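You operate a simulated robot arm through the tools that you are given. There is no shell and no other tool.

You are at the controls of a simulated robot arm. One attempt, no reset.

## Task
Gauge both links, fit the white bush to the worn one and stake it in the press.
Fine: the gauge enters a worn eye; rack it again; one stroke; draw the slide out; leave the other link and bush.

The check looks at the end state, three seconds after you hand in, the way a careful person would. Anything else that was tipped, shoved, dropped, spilled or broken makes it a failure.

## Robot
A 6-joint arm with a two-finger parallel gripper, fixed in place. Base frame: the origin is at the foot of the arm, x ahead of it, y to its left, z up. Readings come in m, degrees, newtons and seconds.
With the tool pointing down near the work surface it reaches from about 0.46 to 0.86 m from the base axis. Its first joint turns from -115.0 to 115.0 degrees. Payload 4.2 kg.
The tool frame sits at the grasp point between the pads (the TCP): z along the fingers, y along the line on which they close. The tips reach 0.023 m beyond it. Largest opening 0.094 m; finger width 0.038, thickness 0.01; the body of the gripper, 0.054 by 0.096 m, starts 0.039 m behind the TCP.
Orientation is told as [roll, pitch, yaw] about the base's x, y, z axes, in that order, counted from this pose: with the fingers straight down and closing along the base's y, the tool's x points along the base's -x, its y along +y and its z along -z.

## Interface
- The arm moves only by the tool send_rows. Its argument "commands" is a list of rows, each a list of 3 entries, a list of its own where there are three numbers: the shift along the base's x, y, z in units of 400 mm (1.0 is 400 mm), then the turn, a rotation vector about the base's x, y, z in units of 120 degrees (1.0 is 120 degrees), then the gripper command, from -1 (fully open) to 1 (shut), values between in proportion. In form: [[[tx, ty, tz], [rx, ry, rz], hand], ...]. A call has 1 to 20 rows; each row is the pose to reach, as a shift and turn from the pose commanded when the call began. A call with a number of a shift or a turn outside -1 to 1 is refused whole. Rows are played at 5 a second. More than 0.05 m and 8.6 degrees between two rows, or a gripper value outside its range, and nothing of the call is played. Where a pose cannot be reached the arm comes as near as it can. A force on the tool above 40 N (or 10 N above the force at the start of the call, whichever is more), or a blocked arm, ends the call early, and 0.2 s more pass. The fingers move at their own pace (about 0.108 m/s each) and stop on an object; they squeeze with about 34 N. The grip force told is the motor's: it shows also when the fingers shut on nothing. Time passes only in rows, and 0.2 s behind the last, so rows that repeat a pose let the fingers close. The reply holds the time, the measured pose of the TCP, the force on the tool along the base axes, the opening and the grip force, in the units named above and with some noise, with the torque about the TCP (base axes, N m) and any sound that the robot's microphone picked up.
- Cameras (640 x 400 px; columns grow to the right, rows downward): "scene" is fixed at [0.3987, 0.4999, 1.631]; the picture's right is [-0.90, -0.43, 0.00], its down [-0.34, 0.72, -0.61] and it looks along [0.26, -0.55, -0.79] (base axes); focal length 287 px, centre (320, 200). "wrist" rides on the gripper at [0.087, 0.016, -0.075] in the tool frame; the picture's right is [-0.18, 0.98, 0.00], its down [-0.58, -0.11, -0.81] and it looks along [-0.79, -0.15, 0.59] (tool axes); focal length 243 px, centre (320, 200). There is no depth. A picture from a camera that has moved, and an enlarged one, comes with that camera's place and axes in the base frame and with its lens. The place of the scene camera against the robot may be out by one fixed shift of up to 0.018 m in any direction.
- snapshot(camera): a new picture of that camera. The clock stands still meanwhile.
- raise_lower(by): slides the trunk up (or, below 0, down) by that many m; the arm rides with it, the base frame stays. It gives what a move gives, with no picture.
- zoom(camera, box): a new picture of the part [left, top, right, bottom] of that camera's present view, enlarged. The clock stands still meanwhile.
- finish_job(): hands the job in; it is judged then, once.

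Nothing tells you positions but the pictures and the camera data. Unless the task says otherwise, let go and move clear before handing in.

The tools are called after "Request:" as a command line: name --argument value ..., lists and objects as JSON in quotes. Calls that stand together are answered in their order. send_rows: Moves the arm, as the interface text tells. Its arguments: {"type":"object","properties":{"commands":{"type":"array","items":{"type":"array"}}},"required":["commands"]} The other tools are called the same way: raise_lower (by) slides the trunk up or down; snapshot (camera) takes a picture; zoom (camera, box) takes an enlarged picture of a part of a camera's view; finish_job () hands the job in.

At the start:

```text
clock: 0.0
eef_pos: [0.4885, 0.1202, 1.3464]
tool_rot: [0.0, 0.1, 0.0]
wrist_force: [0.3, 0.3, -0.1]
moment: [0.0, 0.03, 0.02]
grip_width: 0.0938
gripper_force: 0.1
trunk travel left (down, up): [-0.825, 0.165]
```

scene: 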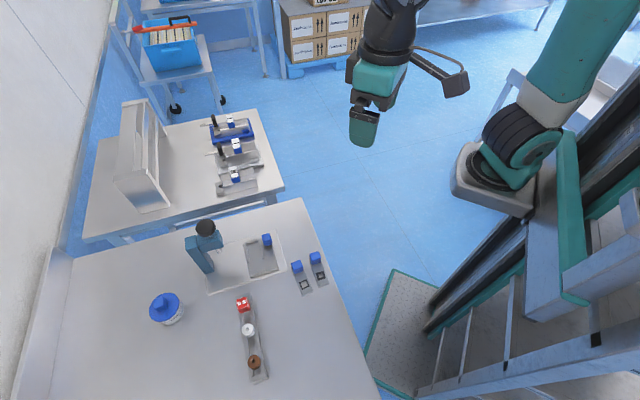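
wrist: 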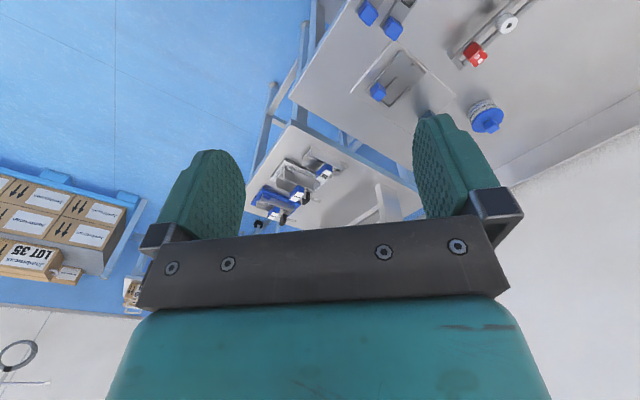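

I see a bench with a press (teal column with a black knob), two small links with blue parts, a rack with red, white and brown items, and another table behind with slides. I will enlarge parts of the scene to identify things first.

Request:
zoom --camera "scene" --box '[140, 200, 340, 325]'

Request:
zoom --camera "scene" --box '[200, 280, 300, 390]'

Request:
zoom --camera "scene" --box '[270, 235, 350, 300]'

Request:
zoom --camera "scene" --box '[180, 95, 290, 205]'

Request:
zoom --camera "scene" --box '[175, 210, 295, 300]'

```text
3.20 times, centred on (240, 262) of scene
camera zoom: at [0.3987, 0.4999, 1.631], right [-0.9, -0.43, 0.0], down [-0.34, 0.72, -0.61], along [0.26, -0.55, -0.79], focal length 920 px, centre (576, 0)
```

zoom: 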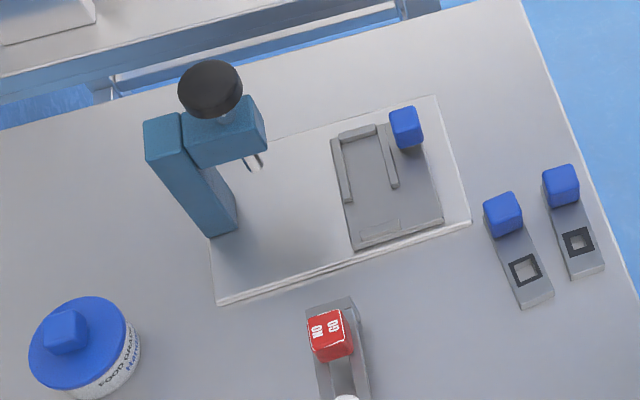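

```text
3.64 times, centred on (250, 335) of scene
camera zoom: at [0.3987, 0.4999, 1.631], right [-0.9, -0.43, 0.0], down [-0.34, 0.72, -0.61], along [0.26, -0.55, -0.79], focal length 1045 px, centre (574, -291)
```

zoom: 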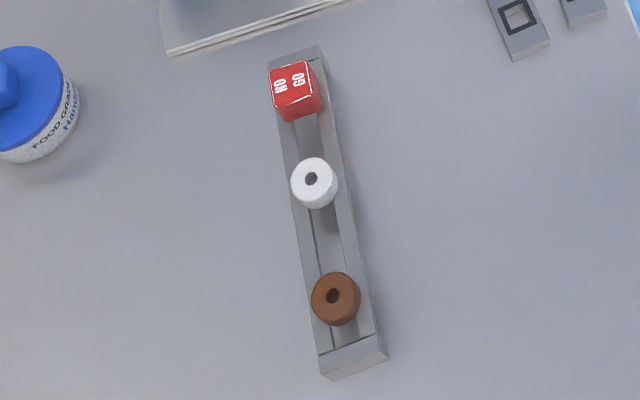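

```text
6.15 times, centred on (310, 268) of scene
camera zoom: at [0.3987, 0.4999, 1.631], right [-0.9, -0.43, 0.0], down [-0.34, 0.72, -0.61], along [0.26, -0.55, -0.79], focal length 1768 px, centre (382, -215)
```

zoom: 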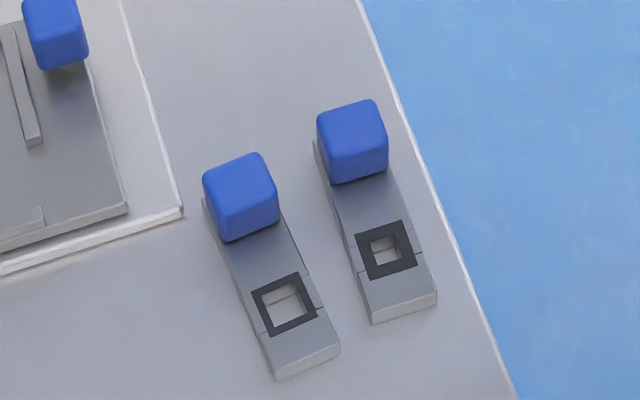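

```text
3.64 times, centred on (235, 150) of scene
camera zoom: at [0.3987, 0.4999, 1.631], right [-0.9, -0.43, 0.0], down [-0.34, 0.72, -0.61], along [0.26, -0.55, -0.79], focal length 1045 px, centre (629, 382)
```

zoom: 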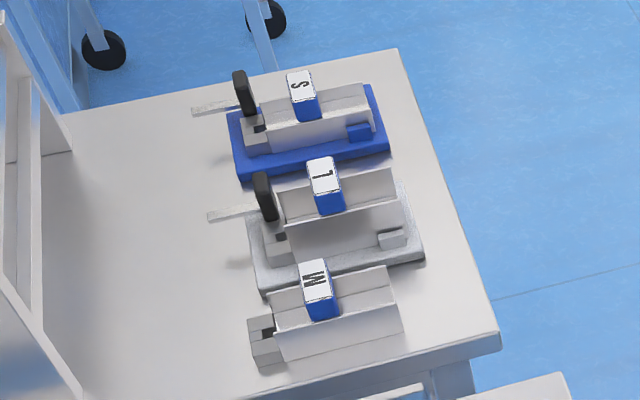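

```text
4.44 times, centred on (235, 255) of scene
camera zoom: at [0.3987, 0.4999, 1.631], right [-0.9, -0.43, 0.0], down [-0.34, 0.72, -0.61], along [0.26, -0.55, -0.79], focal length 1277 px, centre (698, -44)
```

zoom: 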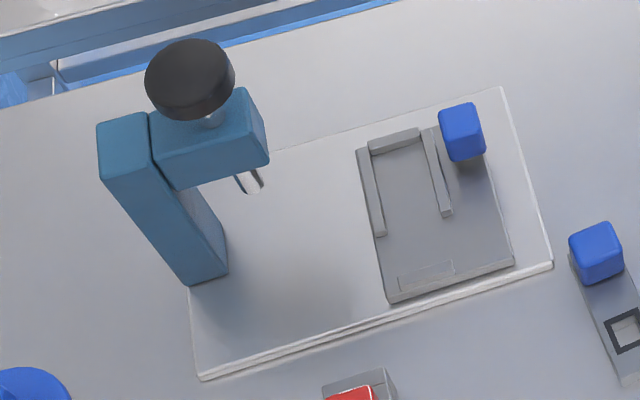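

I take the bench top to lie near z = 0.9, with the red NO GO gauge around (0.65, 0.38), the slide handle near (0.70, 0.21) and the two links around (0.56–0.59, 0.2–0.26). I'll lower the trunk part way and look with the wrist camera.

Request:
raise_lower --by -0.2

Request:
snapshot --camera "wrist"

Request:
snapshot --camera "scene"

```text
clock: 2.2
eef_pos: [0.4875, 0.1195, 1.1462]
tool_rot: [0.2, 0.1, 0.1]
wrist_force: [0.3, 0.1, -0.6]
moment: [0.02, 0.0, 0.02]
grip_width: 0.0938
gripper_force: 0.0
trunk travel left (down, up): [-0.625, 0.365]
```

```text
taken
camera wrist: at [0.4019, 0.1356, 1.2203], right [0.18, 0.98, 0.0], down [0.58, -0.11, 0.81], along [0.79, -0.15, -0.59], focal length 243 px, centre (320, 200)
```

wrist: 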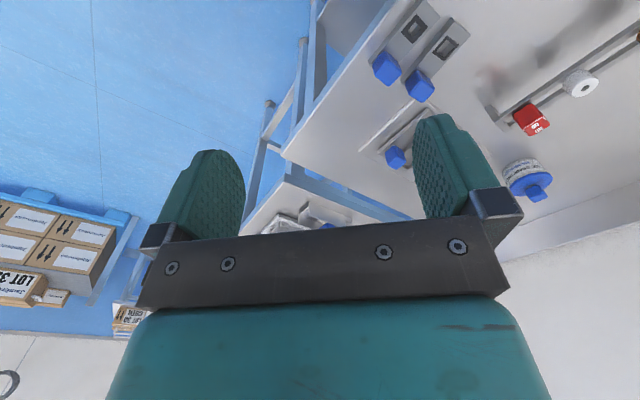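

```text
taken
```

scene: 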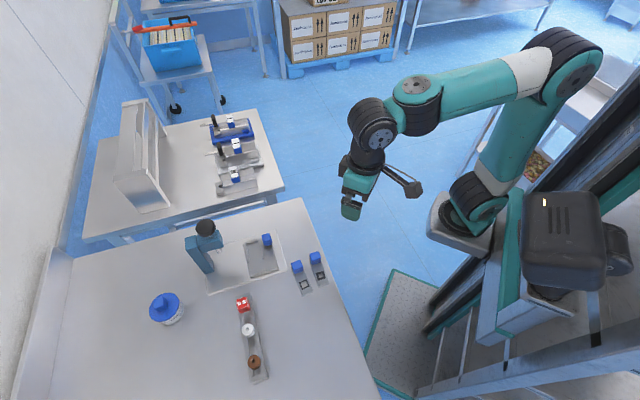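

The wrist view shows the links, gauge rack and slide clearly. I'll turn the tool about 48° so the camera looks squarely over the bench, staying high.

Request:
send_rows --commands '[[[0.0, 0.0, 0], [0, 0, 0.06], -1], [[0.0, 0.0, 0], [0, 0, 0.12], -1], [[0.0, 0.0, 0], [0, 0, 0.18], -1], [[0.0, 0.0, 0], [0, 0, 0.24], -1], [[0.0, 0.0, 0], [0, 0, 0.3], -1], [[0.0, 0.0, 0], [0, 0, 0.36], -1], [[0.0, 0.0, 0], [0, 0, 0.4], -1], [[0.0, 0.0, 0], [0, 0, 0.4], -1]]'

Request:
snapshot --camera "wrist"

```text
clock: 4.0
eef_pos: [0.4878, 0.1198, 1.1471]
tool_rot: [0.1, 0.0, 48.1]
wrist_force: [-0.1, 0.5, -0.4]
moment: [-0.01, 0.01, 0.05]
grip_width: 0.0937
gripper_force: 0.1
trunk travel left (down, up): [-0.625, 0.365]
```

```text
taken
camera wrist: at [0.4186, 0.0659, 1.2201], right [-0.61, 0.79, 0.0], down [0.47, 0.36, 0.81], along [0.64, 0.49, -0.59], focal length 243 px, centre (320, 200)
```

wrist: 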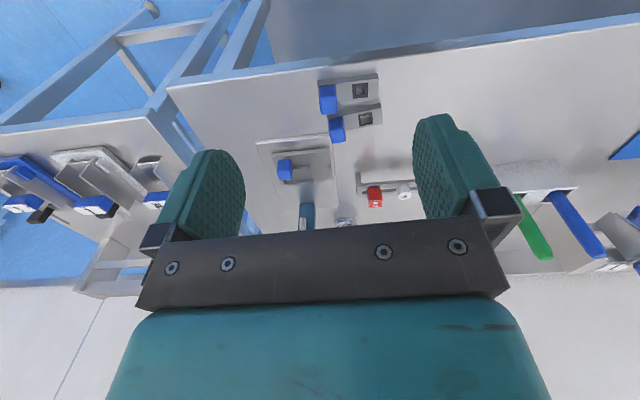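

Request:
zoom --camera "wrist" --box '[240, 60, 420, 172]'

Request:
zoom --camera "wrist" --box '[245, 130, 425, 242]'

```text
3.56 times, centred on (330, 116) of wrist
camera zoom: at [0.4186, 0.0659, 1.2201], right [-0.61, 0.79, 0.0], down [0.47, 0.36, 0.81], along [0.64, 0.49, -0.59], focal length 863 px, centre (284, 499)
```

zoom: 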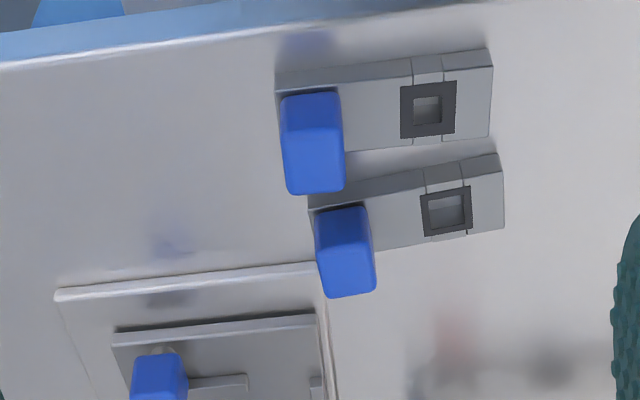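

```text
3.56 times, centred on (335, 186) of wrist
camera zoom: at [0.4186, 0.0659, 1.2201], right [-0.61, 0.79, 0.0], down [0.47, 0.36, 0.81], along [0.64, 0.49, -0.59], focal length 863 px, centre (267, 250)
```

zoom: 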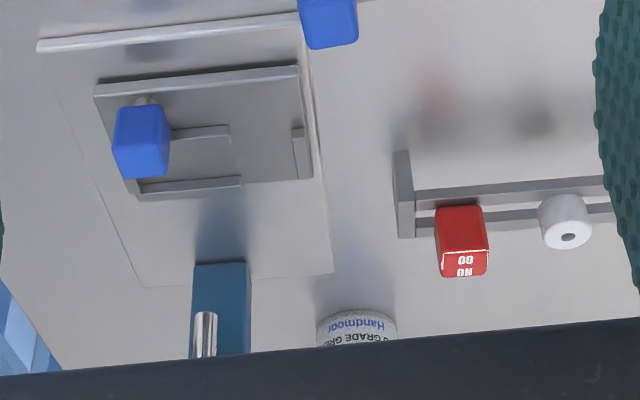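

I'll drop closer over the two links to get better geometry from the wrist camera.

Request:
send_rows --commands '[[[0.011, 0.04, -0.073], [0, 0, 0], -1], [[0.022, 0.08, -0.146], [0, 0, 0], -1], [[0.033, 0.12, -0.219], [0, 0, 0], -1], [[0.044, 0.16, -0.292], [0, 0, 0], -1], [[0.055, 0.2, -0.365], [0, 0, 0], -1], [[0.055, 0.2, -0.365], [0, 0, 0], -1]]'

Request:
snapshot --camera "wrist"

Request:
zoom --camera "wrist" --box '[240, 20, 420, 132]'

```text
clock: 5.4
eef_pos: [0.5103, 0.2014, 1.0017]
tool_rot: [0.1, 0.1, 48.1]
wrist_force: [-0.3, 0.8, 0.0]
moment: [0.0, -0.02, -0.01]
grip_width: 0.094
gripper_force: 0.0
trunk travel left (down, up): [-0.625, 0.365]
```

```text
taken
camera wrist: at [0.4404, 0.1469, 1.0747], right [-0.61, 0.79, 0.0], down [0.47, 0.36, 0.81], along [0.64, 0.49, -0.59], focal length 243 px, centre (320, 200)
```

wrist: 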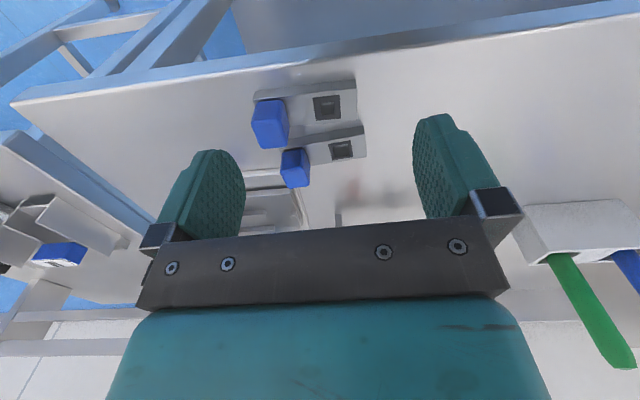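

```text
3.56 times, centred on (330, 76) of wrist
camera zoom: at [0.4404, 0.1469, 1.0747], right [-0.61, 0.79, 0.0], down [0.47, 0.36, 0.81], along [0.64, 0.49, -0.59], focal length 863 px, centre (284, 641)
```

zoom: 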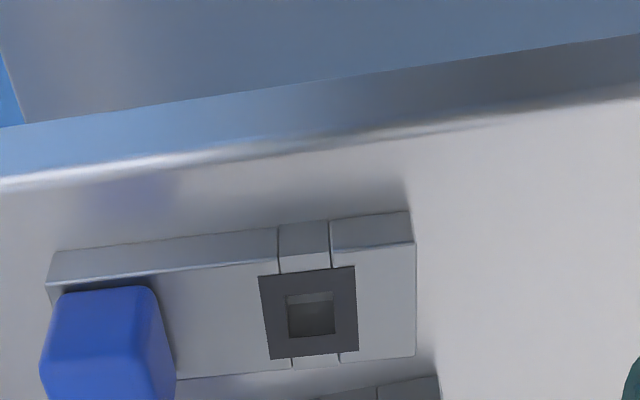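

Request:
zoom --camera "wrist" --box '[245, 70, 385, 158]'

Request:
zoom --camera "wrist" --box '[240, 120, 420, 232]'

```text
4.55 times, centred on (315, 114) of wrist
camera zoom: at [0.4404, 0.1469, 1.0747], right [-0.61, 0.79, 0.0], down [0.47, 0.36, 0.81], along [0.64, 0.49, -0.59], focal length 1103 px, centre (343, 591)
```

zoom: 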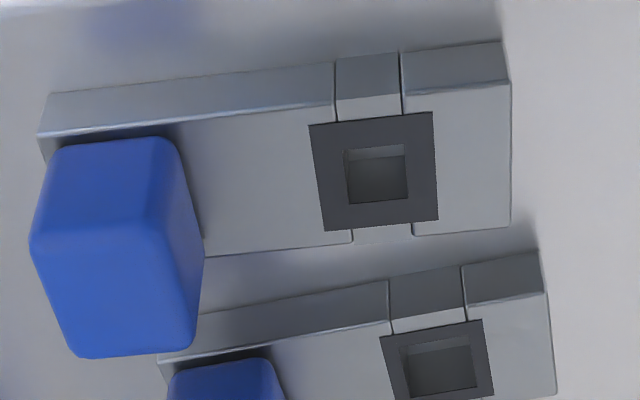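

```text
3.56 times, centred on (330, 176) of wrist
camera zoom: at [0.4404, 0.1469, 1.0747], right [-0.61, 0.79, 0.0], down [0.47, 0.36, 0.81], along [0.64, 0.49, -0.59], focal length 863 px, centre (284, 285)
```

zoom: 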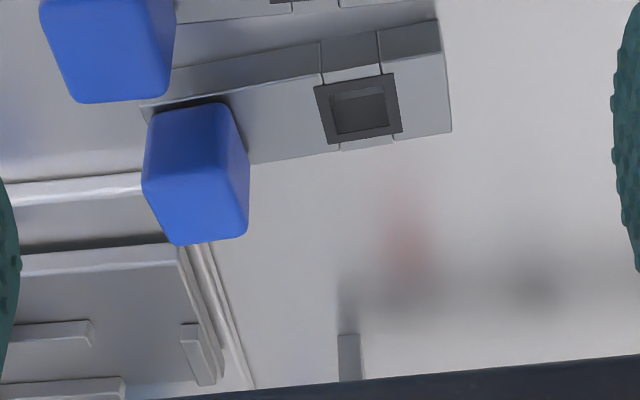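

I now have eye B (near link) at about (0.528, 0.222, 0.897) with its axis at 134.5°, and eye A at about (0.556, 0.261, 0.897) with its axis at 141°. A's hole looks larger (about 14 mm against 11 mm), but I'll gauge both. Next I'll look at the gauge rack.

Request:
send_rows --commands '[[[0.04, 0.06, 0.05], [0, 0, 0], -1], [[0.1, 0.14, 0.08], [0, 0, -0.01], -1], [[0.16, 0.22, 0.1], [0, 0, -0.02], -1], [[0.22, 0.3, 0.1], [0, 0, -0.028], -1], [[0.274, 0.372, 0.1], [0, 0, -0.028], -1], [[0.274, 0.372, 0.1], [0, 0, -0.028], -1]]'

Request:
snapshot --camera "wrist"

Request:
zoom --camera "wrist" --box '[245, 80, 425, 192]'

```text
clock: 6.8
eef_pos: [0.6193, 0.3497, 1.0423]
tool_rot: [0.1, 0.1, 44.6]
wrist_force: [0.8, -0.4, 0.1]
moment: [0.02, 0.03, -0.02]
grip_width: 0.094
gripper_force: 0.1
trunk travel left (down, up): [-0.625, 0.365]
```

```text
taken
camera wrist: at [0.5462, 0.3003, 1.1153], right [-0.56, 0.83, 0.0], down [0.49, 0.33, 0.81], along [0.67, 0.45, -0.59], focal length 243 px, centre (320, 200)
```

wrist: 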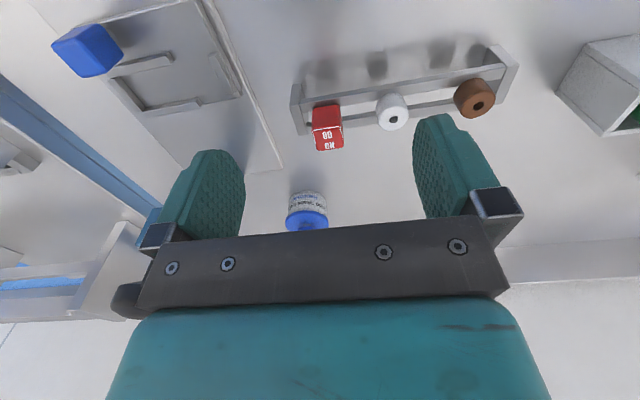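

```text
3.56 times, centred on (335, 136) of wrist
camera zoom: at [0.5462, 0.3003, 1.1153], right [-0.56, 0.83, 0.0], down [0.49, 0.33, 0.81], along [0.67, 0.45, -0.59], focal length 863 px, centre (267, 428)
```

zoom: 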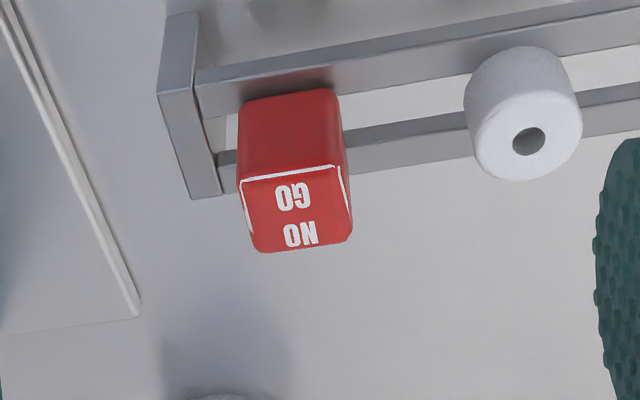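

The gauge cap sits on a two-rail rack with its top centre at about (0.6535, 0.382, 0.951), and its edges line up with the rack at 134.8°. I'll turn the tool to −45° so the fingers close across the rack, and look again from directly above.

Request:
send_rows --commands '[[[0.0, 0.0, 0], [0, 0, -0.065], -1], [[0.0, 0.0, 0], [0, 0, -0.13], -1], [[0.0, 0.0, 0], [0, 0, -0.195], -1], [[0.0, 0.0, 0], [0, 0, -0.26], -1], [[0.0, 0.0, 0], [0, 0, -0.325], -1], [[0.0, 0.0, 0], [0, 0, -0.39], -1], [[0.0, 0.0, 0], [0, 0, -0.455], -1], [[0.0, 0.0, 0], [0, 0, -0.52], -1], [[0.02, 0.02, 0], [0, 0, -0.585], -1], [[0.04, 0.04, 0], [0, 0, -0.65], -1], [[0.06, 0.06, 0], [0, 0, -0.7], -1], [[0.0855, 0.081, 0], [0, 0, -0.748], -1], [[0.0855, 0.081, 0], [0, 0, -0.748], -1]]'

Request:
snapshot --camera "wrist"

Request:
snapshot --camera "scene"

```text
clock: 9.6
eef_pos: [0.6491, 0.3771, 1.0387]
tool_rot: [0.0, 0.1, -45.2]
wrist_force: [0.1, 0.3, -0.2]
moment: [0.02, 0.0, 0.02]
grip_width: 0.0942
gripper_force: 0.1
out of reach, approached as far as the arm can: row 12, 13
trunk travel left (down, up): [-0.625, 0.365]
```

```text
taken
camera wrist: at [0.6008, 0.4489, 1.1125], right [0.83, 0.56, 0.0], down [0.33, -0.49, 0.81], along [0.45, -0.67, -0.59], focal length 243 px, centre (320, 200)
```

wrist: 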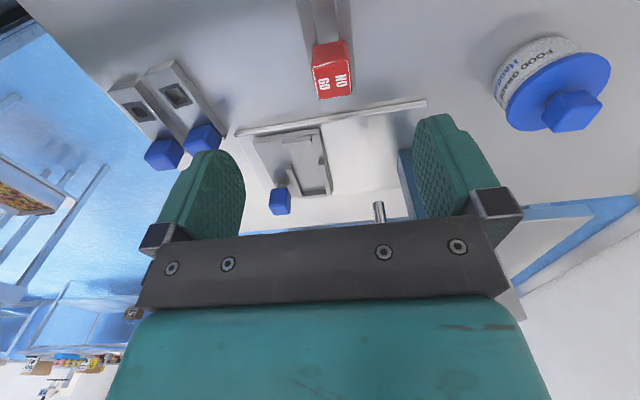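

```text
taken
```

scene: 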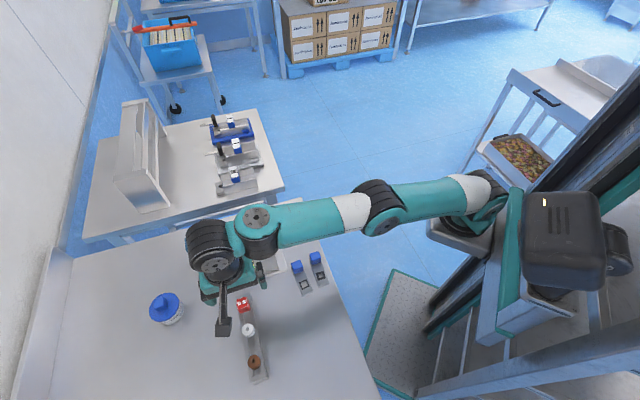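

The arm reports it is at the edge of its reach at this height. I'll test whether lowering the hand brings the spot above the gauge within reach.

Request:
send_rows --commands '[[[0.0, 0.0, -0.06], [0, 0, 0], -0.2], [[0.0, 0.0, -0.12], [0, 0, 0], 0.0], [[0.0, 0.0, -0.12], [0, 0, 0], 0.04]]'

Request:
zoom --camera "wrist" --box '[200, 20, 440, 170]'

```text
clock: 10.4
eef_pos: [0.6506, 0.3761, 0.9909]
tool_rot: [0.2, 0.1, -45.2]
wrist_force: [0.1, -0.9, 0.9]
moment: [-0.02, 0.03, -0.02]
grip_width: 0.045
gripper_force: 0.1
trunk travel left (down, up): [-0.625, 0.365]
```

```text
2.67 times, centred on (320, 95) of wrist
camera zoom: at [0.6013, 0.4484, 1.0645], right [0.83, 0.56, 0.0], down [0.33, -0.49, 0.81], along [0.45, -0.67, -0.59], focal length 647 px, centre (320, 480)
```

zoom: 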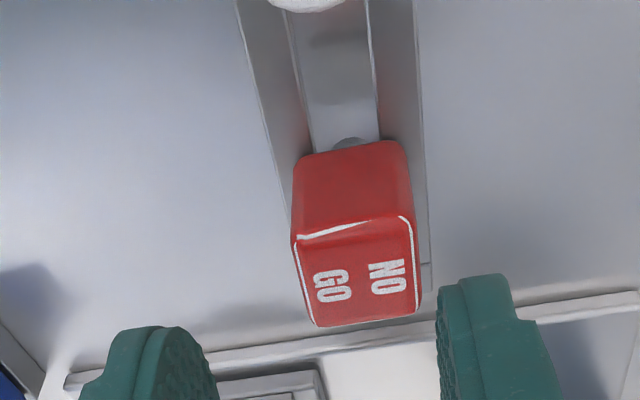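

Lowering helped. I put the gauge centre at about (0.655, 0.383) with its top near z = 0.949, so I'll line up over it before descending.

Request:
send_rows --commands '[[[0.005, 0.01, -0.01], [0, 0, 0], 0.04], [[0.01, 0.02, -0.03], [0, 0, 0], 0.04], [[0.01, 0.02, -0.03], [0, 0, 0], 0.04]]'

Request:
zoom --camera "wrist" --box '[200, 20, 440, 170]'

```text
clock: 11.2
eef_pos: [0.6536, 0.3844, 0.9789]
tool_rot: [-0.1, 0.0, -45.1]
wrist_force: [-0.2, 0.7, 0.3]
moment: [0.0, 0.02, 0.0]
grip_width: 0.0451
gripper_force: 0.1
trunk travel left (down, up): [-0.625, 0.365]
```

```text
2.67 times, centred on (320, 95) of wrist
camera zoom: at [0.6049, 0.4565, 1.0527], right [0.83, 0.56, 0.0], down [0.33, -0.49, 0.81], along [0.45, -0.67, -0.59], focal length 647 px, centre (320, 480)
```

zoom: 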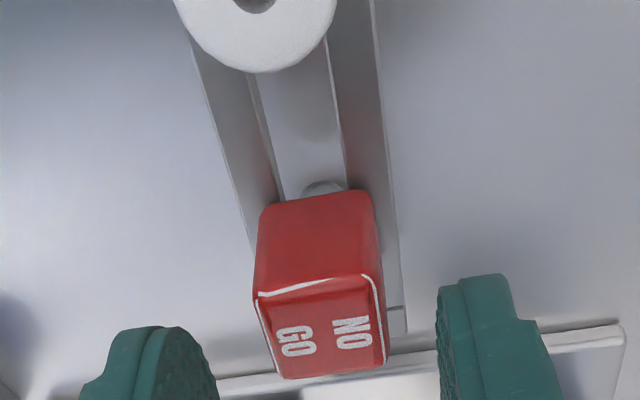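

Request:
send_rows --commands '[[[0.0, 0.0, -0.037], [0, 0, 0], 0.04], [[0.001, 0.0, -0.074], [0, 0, 0], 0.04], [[0.001, 0.0, -0.074], [0, 0, 0], 0.04]]'

Request:
snapshot --camera "wrist"

```text
clock: 12.0
eef_pos: [0.6542, 0.3857, 0.9497]
tool_rot: [0.0, 0.1, -45.0]
wrist_force: [-0.2, -0.4, -0.3]
moment: [0.0, -0.01, 0.01]
grip_width: 0.0449
gripper_force: 0.1
trunk travel left (down, up): [-0.625, 0.365]
```

```text
taken
camera wrist: at [0.6054, 0.4566, 1.0229], right [0.83, 0.56, 0.0], down [0.33, -0.49, 0.81], along [0.45, -0.67, -0.59], focal length 243 px, centre (320, 200)
```

wrist: 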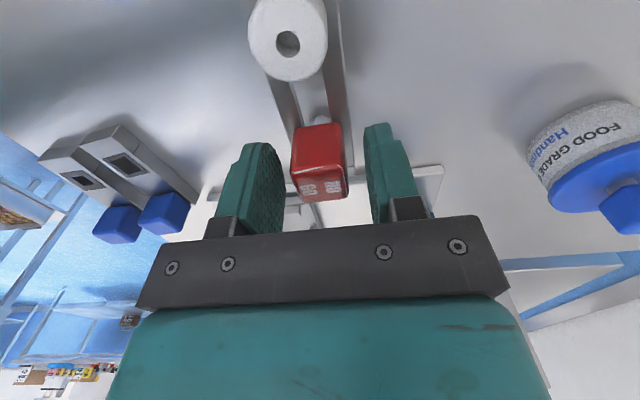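

The fingers straddle the cap evenly, so I'll close on it.

Request:
send_rows --commands '[[[0, 0, 0], [0, 0, 0], 0.4], [[0, 0, 0], [0, 0, 0], 1], [[0, 0, 0], [0, 0, 0], 1], [[0, 0, 0], [0, 0, 0], 1]]'

Request:
snapshot --camera "wrist"

```text
clock: 13.0
eef_pos: [0.654, 0.3841, 0.9489]
tool_rot: [0.0, 0.1, -45.1]
wrist_force: [-0.5, 0.3, 0.4]
moment: [0.01, 0.0, 0.01]
grip_width: 0.0249
gripper_force: 34.3
trunk travel left (down, up): [-0.625, 0.365]
```

```text
taken
camera wrist: at [0.6054, 0.4566, 1.023], right [0.83, 0.56, 0.0], down [0.33, -0.49, 0.81], along [0.45, -0.67, -0.59], focal length 243 px, centre (320, 200)
```

wrist: 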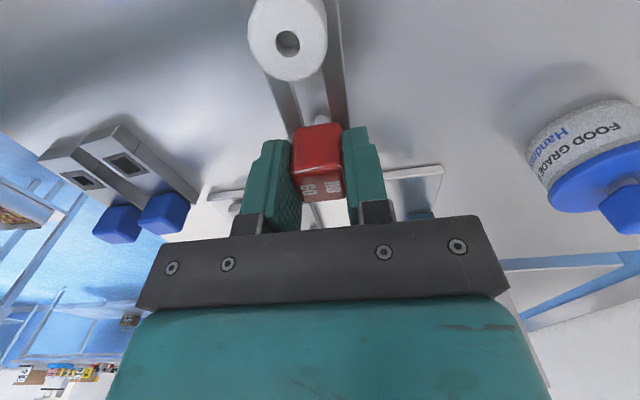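

Request:
send_rows --commands '[[[0, 0, 0.03], [0, 0, 0], 1], [[0, 0, 0.06], [0, 0, 0], 1], [[0, 0, 0.09], [0, 0, 0], 1], [[0, 0, 0.09], [0, 0, 0], 1]]'

Request:
zoom --camera "wrist" --box '[200, 0, 440, 200]'

Request:
zoom --camera "scene" --box '[180, 230, 340, 330]'

```text
clock: 14.0
eef_pos: [0.6562, 0.3848, 0.9857]
tool_rot: [0.1, 0.2, -45.2]
wrist_force: [0.3, -0.6, -0.8]
moment: [0.0, -0.03, -0.02]
grip_width: 0.025
gripper_force: 33.8
trunk travel left (down, up): [-0.625, 0.365]
```

```text
2.00 times, centred on (320, 100) of wrist
camera zoom: at [0.6053, 0.4564, 1.0591], right [0.83, 0.56, 0.0], down [0.33, -0.49, 0.81], along [0.45, -0.67, -0.59], focal length 485 px, centre (320, 400)
```

zoom: 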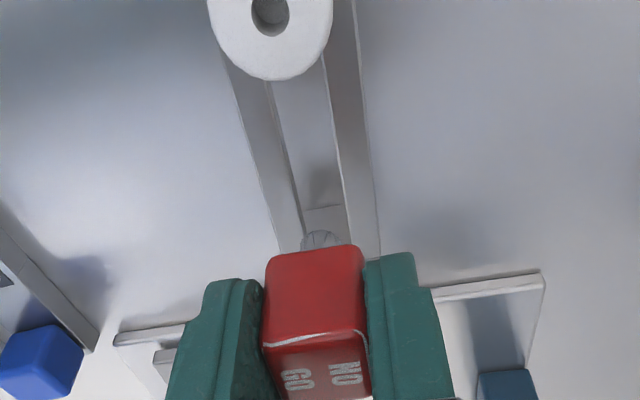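

```text
4.00 times, centred on (260, 280) of scene
camera zoom: at [0.3987, 0.4999, 1.631], right [-0.9, -0.43, 0.0], down [-0.34, 0.72, -0.61], along [0.26, -0.55, -0.79], focal length 1150 px, centre (560, -120)
```

zoom: 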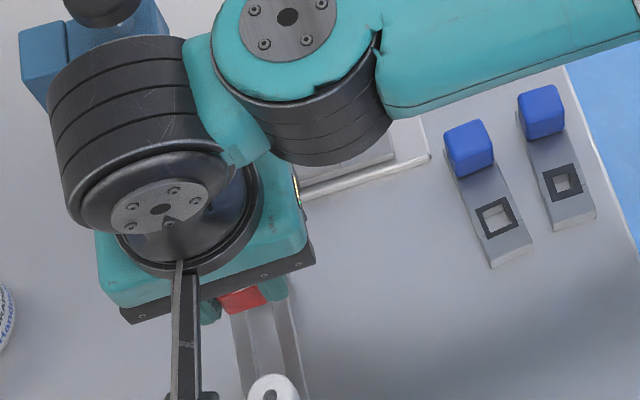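

The gauge is out of the rack. I'll raise the trunk a little so it lifts straight up, then take it to the links.

Request:
raise_lower --by 0.06

Request:
zoom --camera "wrist" --box '[200, 0, 440, 200]'

```text
clock: 15.0
eef_pos: [0.6549, 0.3845, 1.0449]
tool_rot: [0.0, 0.1, -45.1]
wrist_force: [0.1, -0.2, -0.7]
moment: [0.03, 0.02, -0.01]
grip_width: 0.025
gripper_force: 33.8
trunk travel left (down, up): [-0.685, 0.305]
```

```text
2.00 times, centred on (320, 100) of wrist
camera zoom: at [0.6052, 0.4564, 1.1189], right [0.83, 0.56, 0.0], down [0.33, -0.49, 0.81], along [0.45, -0.67, -0.59], focal length 485 px, centre (320, 400)
```

zoom: 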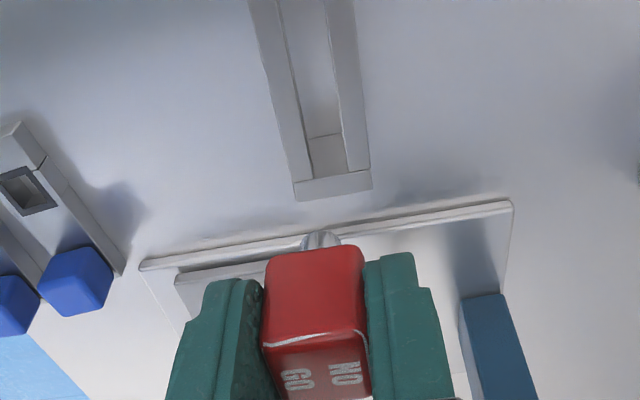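

The gauge pin is round and roughly 16 mm long, so yaw matters little. I'll carry it over link B first, staying high.

Request:
send_rows --commands '[[[-0.04, -0.05, 0], [0, 0, 0], 1], [[-0.11, -0.14, 0], [0, 0, 0], 1], [[-0.18, -0.228, 0], [0, 0, 0], 1], [[-0.25, -0.317, 0], [0, 0, 0], 1], [[-0.3, -0.38, 0], [0, 0, 0], 1], [[-0.318, -0.4035, -0.05], [0, 0, 0], 1], [[-0.318, -0.4035, -0.14], [0, 0, 0], 1], [[-0.318, -0.4035, -0.14], [0, 0, 0], 1]]'

Request:
snapshot --camera "wrist"

Request:
zoom --camera "wrist" --box '[240, 20, 420, 170]'

Request:
zoom --camera "scene" --box '[240, 230, 360, 310]'

```text
clock: 16.8
eef_pos: [0.5271, 0.2229, 0.9908]
tool_rot: [0.1, 0.1, -45.2]
wrist_force: [0.5, -0.1, -1.6]
moment: [0.0, 0.02, 0.01]
grip_width: 0.0254
gripper_force: 33.7
trunk travel left (down, up): [-0.685, 0.305]
```

```text
taken
camera wrist: at [0.4779, 0.295, 1.0636], right [0.83, 0.56, 0.0], down [0.33, -0.49, 0.81], along [0.45, -0.67, -0.59], focal length 243 px, centre (320, 200)
```

wrist: 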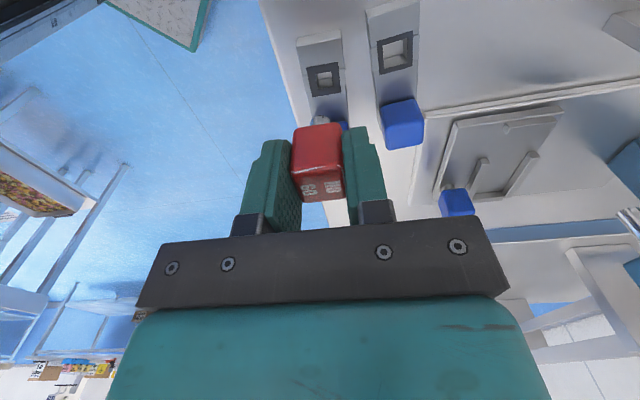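

```text
2.67 times, centred on (330, 95) of wrist
camera zoom: at [0.4779, 0.295, 1.0636], right [0.83, 0.56, 0.0], down [0.33, -0.49, 0.81], along [0.45, -0.67, -0.59], focal length 647 px, centre (293, 480)
```

zoom: 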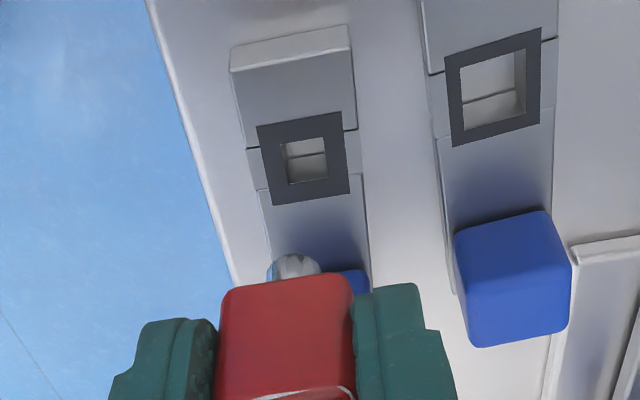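

```text
5.00 times, centred on (300, 270) of scene
camera zoom: at [0.3987, 0.4999, 1.631], right [-0.9, -0.43, 0.0], down [-0.34, 0.72, -0.61], along [0.26, -0.55, -0.79], focal length 1437 px, centre (420, -150)
```

zoom: 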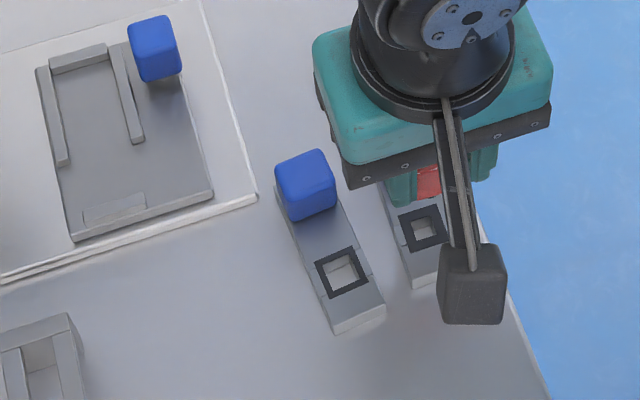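

Combining the views, I place eye B at about (0.5305, 0.224) and eye A at about (0.558, 0.263), with link tops near z = 0.894. I'll centre over B and come down close, then check.

Request:
send_rows --commands '[[[0.0065, 0.005, 0], [0, 0, 0], 1], [[0.0065, 0.005, -0.05], [0, 0, 0], 1], [[0.0065, 0.005, -0.095], [0, 0, 0], 1], [[0.0065, 0.005, -0.095], [0, 0, 0], 1]]'

Request:
zoom --camera "wrist" --box '[240, 40, 420, 190]'

Request:
zoom --camera "scene" --box '[280, 240, 350, 295]'

```text
clock: 17.8
eef_pos: [0.5305, 0.2251, 0.952]
tool_rot: [0.0, 0.1, -45.3]
wrist_force: [0.1, 0.4, -0.5]
moment: [0.03, 0.01, -0.02]
grip_width: 0.0248
gripper_force: 33.7
trunk travel left (down, up): [-0.685, 0.305]
```

```text
2.67 times, centred on (330, 115) of wrist
camera zoom: at [0.4809, 0.2965, 1.0252], right [0.83, 0.56, 0.0], down [0.33, -0.49, 0.81], along [0.45, -0.67, -0.59], focal length 647 px, centre (293, 427)
```

zoom: 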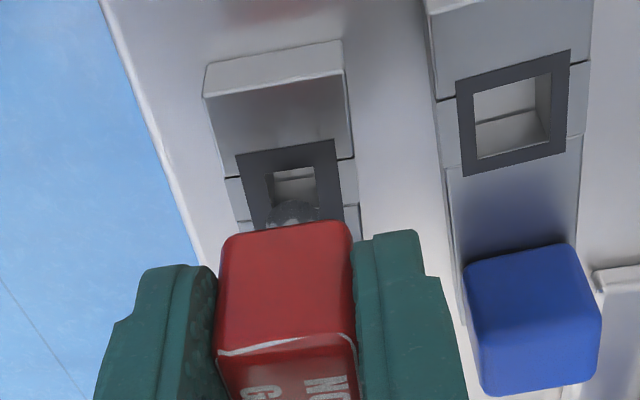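

```text
7.27 times, centred on (315, 268) of scene
camera zoom: at [0.3987, 0.4999, 1.631], right [-0.9, -0.43, 0.0], down [-0.34, 0.72, -0.61], along [0.26, -0.55, -0.79], focal length 2090 px, centre (356, -291)
```

zoom: 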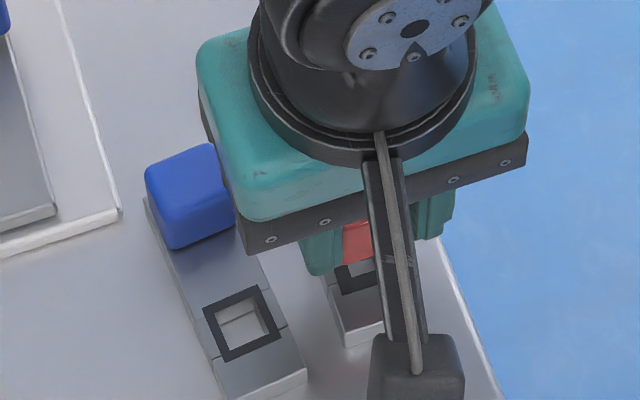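

The pin tip is centred over eye B. I'll lower it in small steps and watch the force.

Request:
send_rows --commands '[[[0, 0, -0.01], [0, 0, 0], 1], [[0, 0, -0.02], [0, 0, 0], 1], [[0, 0, -0.025], [0, 0, 0], 1], [[0, 0, -0.03], [0, 0, 0], 1]]'

Request:
zoom --camera "wrist" --box '[240, 40, 420, 190]'

```text
clock: 18.8
eef_pos: [0.5284, 0.2258, 0.9416]
tool_rot: [0.2, 0.1, -45.1]
wrist_force: [-5.4, -1.6, 18.4]
moment: [-0.09, 0.26, 0.02]
grip_width: 0.0253
gripper_force: 34.1
trunk travel left (down, up): [-0.685, 0.305]
```

```text
2.67 times, centred on (330, 115) of wrist
camera zoom: at [0.48, 0.297, 1.0148], right [0.83, 0.56, 0.0], down [0.33, -0.49, 0.81], along [0.45, -0.66, -0.59], focal length 647 px, centre (293, 427)
```

zoom: 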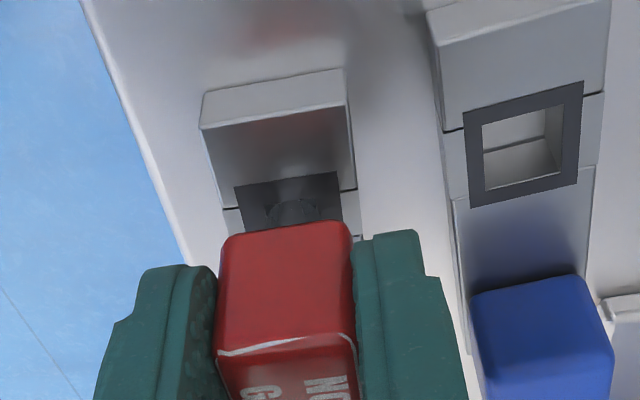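

Contact at tip height ≈ 0.895 with 18 N: the pin sits on eye B's rim. I'll ease up, correct about 1 mm in the direction of the side force, and try once more to be sure it's a genuine no-go.

Request:
send_rows --commands '[[[0, 0, 0.015], [0, 0, 0], 1], [[-0.004, 0.0, 0.015], [0, 0, 0], 1], [[-0.004, 0.0, 0.005], [0, 0, 0], 1], [[-0.004, 0.0, 0.0], [0, 0, 0], 1], [[-0.004, 0.0, -0.003], [0, 0, 0], 1]]'

```text
clock: 20.0
eef_pos: [0.528, 0.2244, 0.9402]
tool_rot: [0.3, 0.0, -45.2]
wrist_force: [4.3, -3.0, 24.3]
moment: [-0.14, -0.22, 0.0]
grip_width: 0.0257
gripper_force: 34.3
trunk travel left (down, up): [-0.685, 0.305]
```

Blocked again with the pin self-centred in the rim, so link B is not worn. Lifting clear and moving to link A.

Request:
send_rows --commands '[[[0, 0, 0.03], [0, 0, 0], 1], [[0, 0, 0.09], [0, 0, 0], 1], [[0.0, 0.0, 0.145], [0, 0, 0], 1], [[0.035, 0.048, 0.145], [0, 0, 0], 1], [[0.0705, 0.097, 0.145], [0, 0, 0], 1], [[0.0705, 0.097, 0.1], [0, 0, 0], 1], [[0.0705, 0.097, 0.033], [0, 0, 0], 1], [[0.0705, 0.097, 0.033], [0, 0, 0], 1]]'

Request:
zoom --camera "wrist" --box '[240, 40, 420, 190]'

Request:
snapshot --camera "scene"

```text
clock: 21.8
eef_pos: [0.556, 0.2632, 0.951]
tool_rot: [-0.1, 0.1, -45.0]
wrist_force: [0.0, 0.7, 0.0]
moment: [0.0, -0.02, -0.02]
grip_width: 0.0252
gripper_force: 34.1
trunk travel left (down, up): [-0.685, 0.305]
```

```text
2.67 times, centred on (330, 115) of wrist
camera zoom: at [0.5069, 0.335, 1.0249], right [0.83, 0.56, 0.0], down [0.33, -0.49, 0.81], along [0.45, -0.67, -0.59], focal length 647 px, centre (293, 427)
```

zoom: 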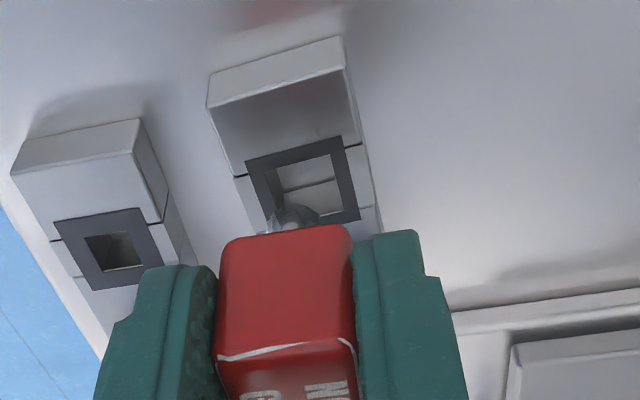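

```text
taken
```

scene: 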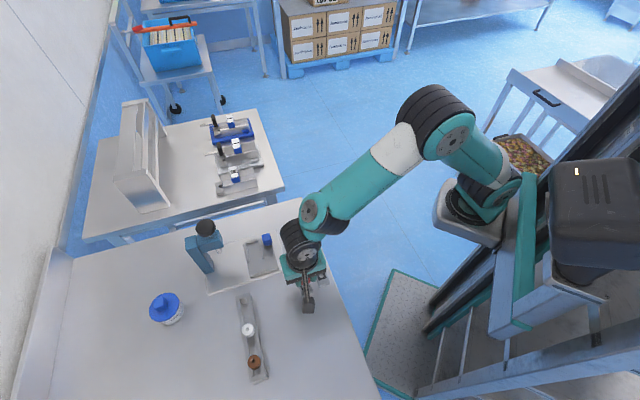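

Request:
send_rows --commands '[[[0.003, 0.002, 0], [0, 0, 0], 1], [[0.003, 0.002, -0.015], [0, 0, 0], 1], [[0.003, 0.002, -0.025], [0, 0, 0], 1], [[0.003, 0.002, -0.03], [0, 0, 0], 1], [[0.003, 0.002, -0.035], [0, 0, 0], 1]]'

Request:
zoom --camera "wrist" --box '[240, 40, 420, 190]'

```text
clock: 23.0
eef_pos: [0.5571, 0.2649, 0.9392]
tool_rot: [0.2, 0.2, -45.2]
wrist_force: [0.3, 0.3, 0.0]
moment: [0.03, 0.03, -0.02]
grip_width: 0.0252
gripper_force: 33.5
trunk travel left (down, up): [-0.685, 0.305]
```

```text
2.67 times, centred on (330, 115) of wrist
camera zoom: at [0.5085, 0.3367, 1.0115], right [0.83, 0.56, 0.0], down [0.33, -0.49, 0.81], along [0.45, -0.67, -0.59], focal length 647 px, centre (293, 427)
```

zoom: 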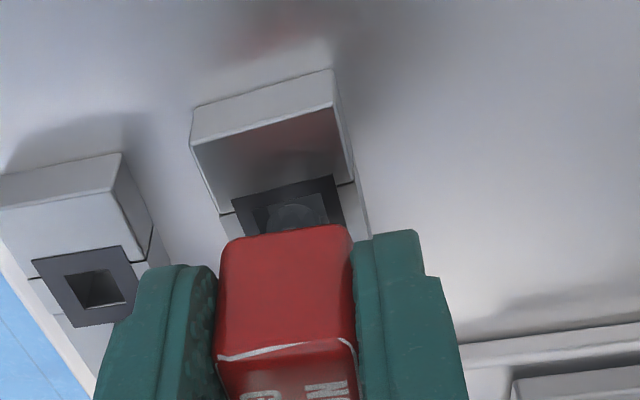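

Request:
send_rows --commands '[[[0, 0, -0.005], [0, 0, 0], 1], [[0, 0, -0.01], [0, 0, 0], 1], [[0, 0, -0.015], [0, 0, 0], 1], [[0, 0, -0.02], [0, 0, 0], 1]]'

Request:
zoom --camera "wrist" --box '[240, 40, 420, 190]'

```text
clock: 24.0
eef_pos: [0.5578, 0.2647, 0.9296]
tool_rot: [0.1, 0.1, -45.1]
wrist_force: [0.3, -0.8, -0.2]
moment: [-0.03, 0.0, 0.01]
grip_width: 0.0251
gripper_force: 33.8
trunk travel left (down, up): [-0.685, 0.305]
```

```text
2.67 times, centred on (330, 115) of wrist
camera zoom: at [0.5079, 0.3366, 1.0028], right [0.83, 0.56, 0.0], down [0.33, -0.49, 0.81], along [0.45, -0.67, -0.59], focal length 647 px, centre (293, 427)
```

zoom: 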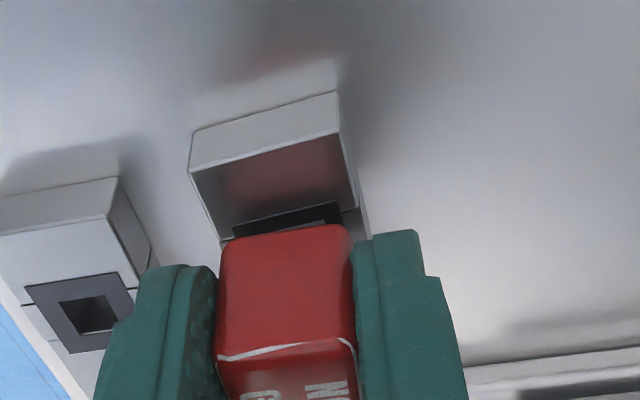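

The pin dropped freely about 11 mm into eye A, so link A is the worn one. Lifting out and taking the gauge back above its rack slot.

Request:
send_rows --commands '[[[0, 0, 0.05], [0, 0, 0], 1], [[0, 0, 0.12], [0, 0, 0], 1], [[0, 0, 0.2], [0, 0, 0], 1], [[0, 0, 0.2555], [0, 0, 0], 1], [[0.061, 0.075, 0.2555], [0, 0, 0], 1], [[0.122, 0.15, 0.2555], [0, 0, 0], 1], [[0.183, 0.225, 0.2555], [0, 0, 0], 1], [[0.244, 0.3, 0.2555], [0, 0, 0], 1], [[0.244, 0.3, 0.18], [0, 0, 0], 1], [[0.244, 0.3, 0.115], [0, 0, 0], 1], [[0.244, 0.3, 0.115], [0, 0, 0], 1]]'

Request:
snapshot --camera "wrist"

Request:
zoom --camera "wrist" --box '[240, 40, 420, 190]'

```text
clock: 26.4
eef_pos: [0.6563, 0.3849, 0.9756]
tool_rot: [0.0, 0.1, -45.3]
wrist_force: [-1.2, 0.1, -0.1]
moment: [0.01, -0.01, 0.01]
grip_width: 0.0249
gripper_force: 33.9
trunk travel left (down, up): [-0.685, 0.305]
```

```text
taken
camera wrist: at [0.6067, 0.4564, 1.0485], right [0.83, 0.56, 0.0], down [0.33, -0.49, 0.81], along [0.45, -0.67, -0.59], focal length 243 px, centre (320, 200)
```

wrist: 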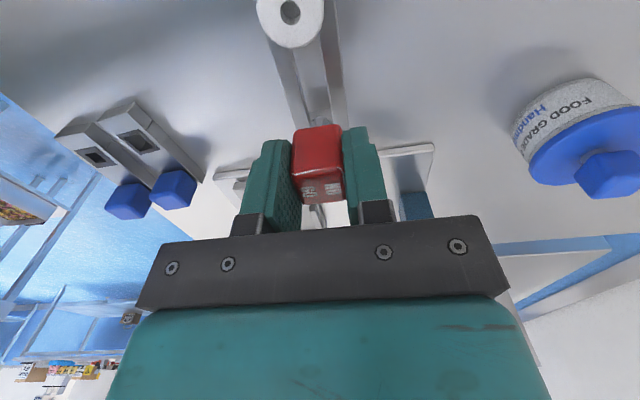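

```text
2.67 times, centred on (330, 115) of wrist
camera zoom: at [0.6067, 0.4564, 1.0485], right [0.83, 0.56, 0.0], down [0.33, -0.49, 0.81], along [0.45, -0.67, -0.59], focal length 647 px, centre (293, 427)
```

zoom: 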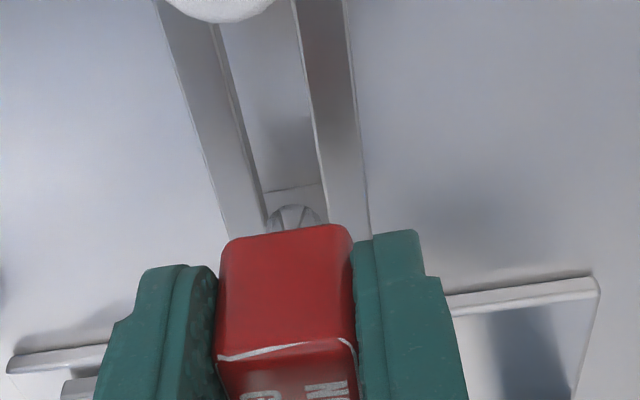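

Request:
send_rows --commands '[[[-0.003, 0.0005, 0], [0, 0, 0], 1], [[-0.003, 0.0005, -0.02], [0, 0, 0], 1], [[-0.003, 0.0005, -0.04], [0, 0, 0], 1], [[-0.003, 0.0005, -0.055], [0, 0, 0], 1], [[-0.003, 0.0005, -0.06], [0, 0, 0], 1]]'

Request:
zoom --camera "wrist" --box '[240, 40, 420, 190]'

```text
clock: 27.6
eef_pos: [0.6537, 0.385, 0.9517]
tool_rot: [0.1, 0.1, -45.3]
wrist_force: [0.1, 0.6, -0.8]
moment: [0.01, 0.01, 0.03]
grip_width: 0.0253
gripper_force: 33.8
trunk travel left (down, up): [-0.685, 0.305]
```

```text
2.67 times, centred on (330, 115) of wrist
camera zoom: at [0.6052, 0.4567, 1.0248], right [0.83, 0.56, 0.0], down [0.33, -0.49, 0.81], along [0.45, -0.67, -0.59], focal length 647 px, centre (293, 427)
```

zoom: 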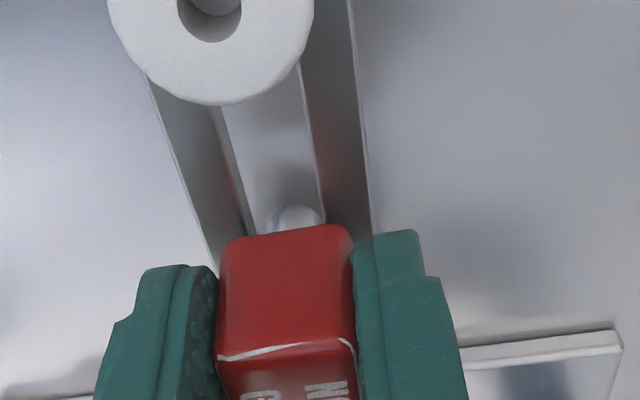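

Request:
send_rows --commands '[[[0.0, 0.0, -0.002], [0, 0, 0], 1], [[0.0, 0.0, -0.0045], [0, 0, 0], 1], [[0.0, 0.0, -0.0045], [0, 0, 0], 1]]'

```text
clock: 28.4
eef_pos: [0.6545, 0.3849, 0.9494]
tool_rot: [-0.1, 0.1, -45.1]
wrist_force: [0.9, 0.7, 0.1]
moment: [-0.04, 0.01, 0.01]
grip_width: 0.0255
gripper_force: 33.8
trunk travel left (down, up): [-0.685, 0.305]
```

Request:
send_rows --commands '[[[0.0, 0.0, -0.0015], [0, 0, 0], 1], [[0.0, 0.0, -0.003], [0, 0, 0], 1]]'

```text
clock: 29.0
eef_pos: [0.6544, 0.3849, 0.9484]
tool_rot: [0.1, 0.2, -45.2]
wrist_force: [0.5, 0.3, 0.7]
moment: [0.04, 0.02, 0.01]
grip_width: 0.0253
gripper_force: 33.7
trunk travel left (down, up): [-0.685, 0.305]
```

Request:
send_rows --commands '[[[0.0, 0.0, -0.0015], [0, 0, 0], 1], [[0.0, 0.0, -0.003], [0, 0, 0], 1]]'

Request:
zoom --camera "wrist" --box '[240, 40, 420, 190]'

```text
clock: 29.6
eef_pos: [0.6538, 0.3851, 0.9489]
tool_rot: [0.1, 0.1, -45.1]
wrist_force: [-1.0, -0.8, 7.1]
moment: [0.01, 0.1, -0.03]
grip_width: 0.025
gripper_force: 34.3
trunk travel left (down, up): [-0.685, 0.305]
```

```text
2.67 times, centred on (330, 115) of wrist
camera zoom: at [0.6047, 0.4567, 1.0219], right [0.83, 0.56, 0.0], down [0.33, -0.49, 0.81], along [0.45, -0.67, -0.59], focal length 647 px, centre (293, 427)
```

zoom: 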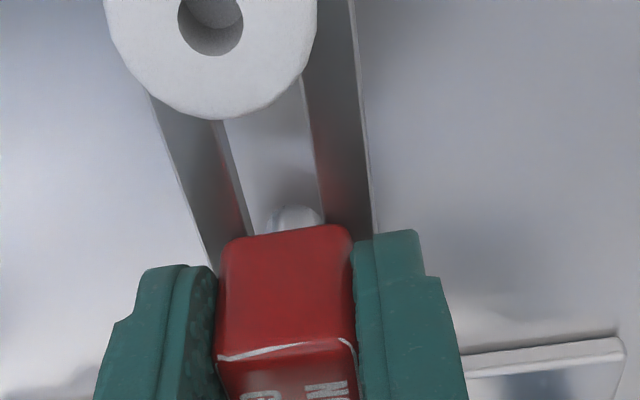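

The cap is seated on the rails (7 N), so I'll release it and lift away.

Request:
send_rows --commands '[[[0, 0, 0.002], [0, 0, 0], 0.3], [[0, 0, 0.002], [0, 0, 0], 0.04], [[0, 0, 0.002], [0, 0, 0], 0.04], [[0, 0, 0.05], [0, 0, 0], 0.04], [[0, 0, 0.12], [0, 0, 0], 0.04], [[0, 0, 0.18], [0, 0, 0], 0.04], [[0, 0, 0.18], [0, 0, 0], 0.04]]'

Request:
snapshot --camera "wrist"

Request:
snapshot --camera "scene"

```text
clock: 31.2
eef_pos: [0.6546, 0.3845, 1.0192]
tool_rot: [-0.1, 0.2, -45.2]
wrist_force: [0.3, 0.0, 0.1]
moment: [-0.02, -0.01, -0.06]
grip_width: 0.0452
gripper_force: 0.0
trunk travel left (down, up): [-0.685, 0.305]
```

```text
taken
camera wrist: at [0.6052, 0.4567, 1.0933], right [0.83, 0.56, 0.0], down [0.33, -0.49, 0.81], along [0.45, -0.67, -0.59], focal length 243 px, centre (320, 200)
```

wrist: 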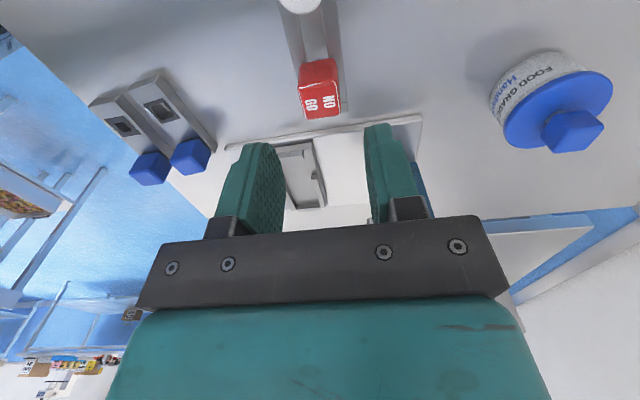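

```text
taken
```

scene: 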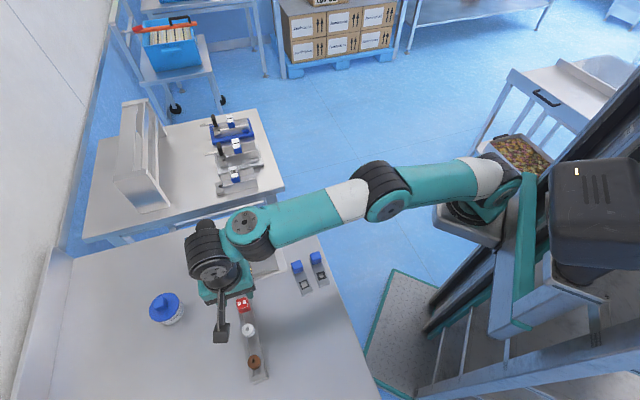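

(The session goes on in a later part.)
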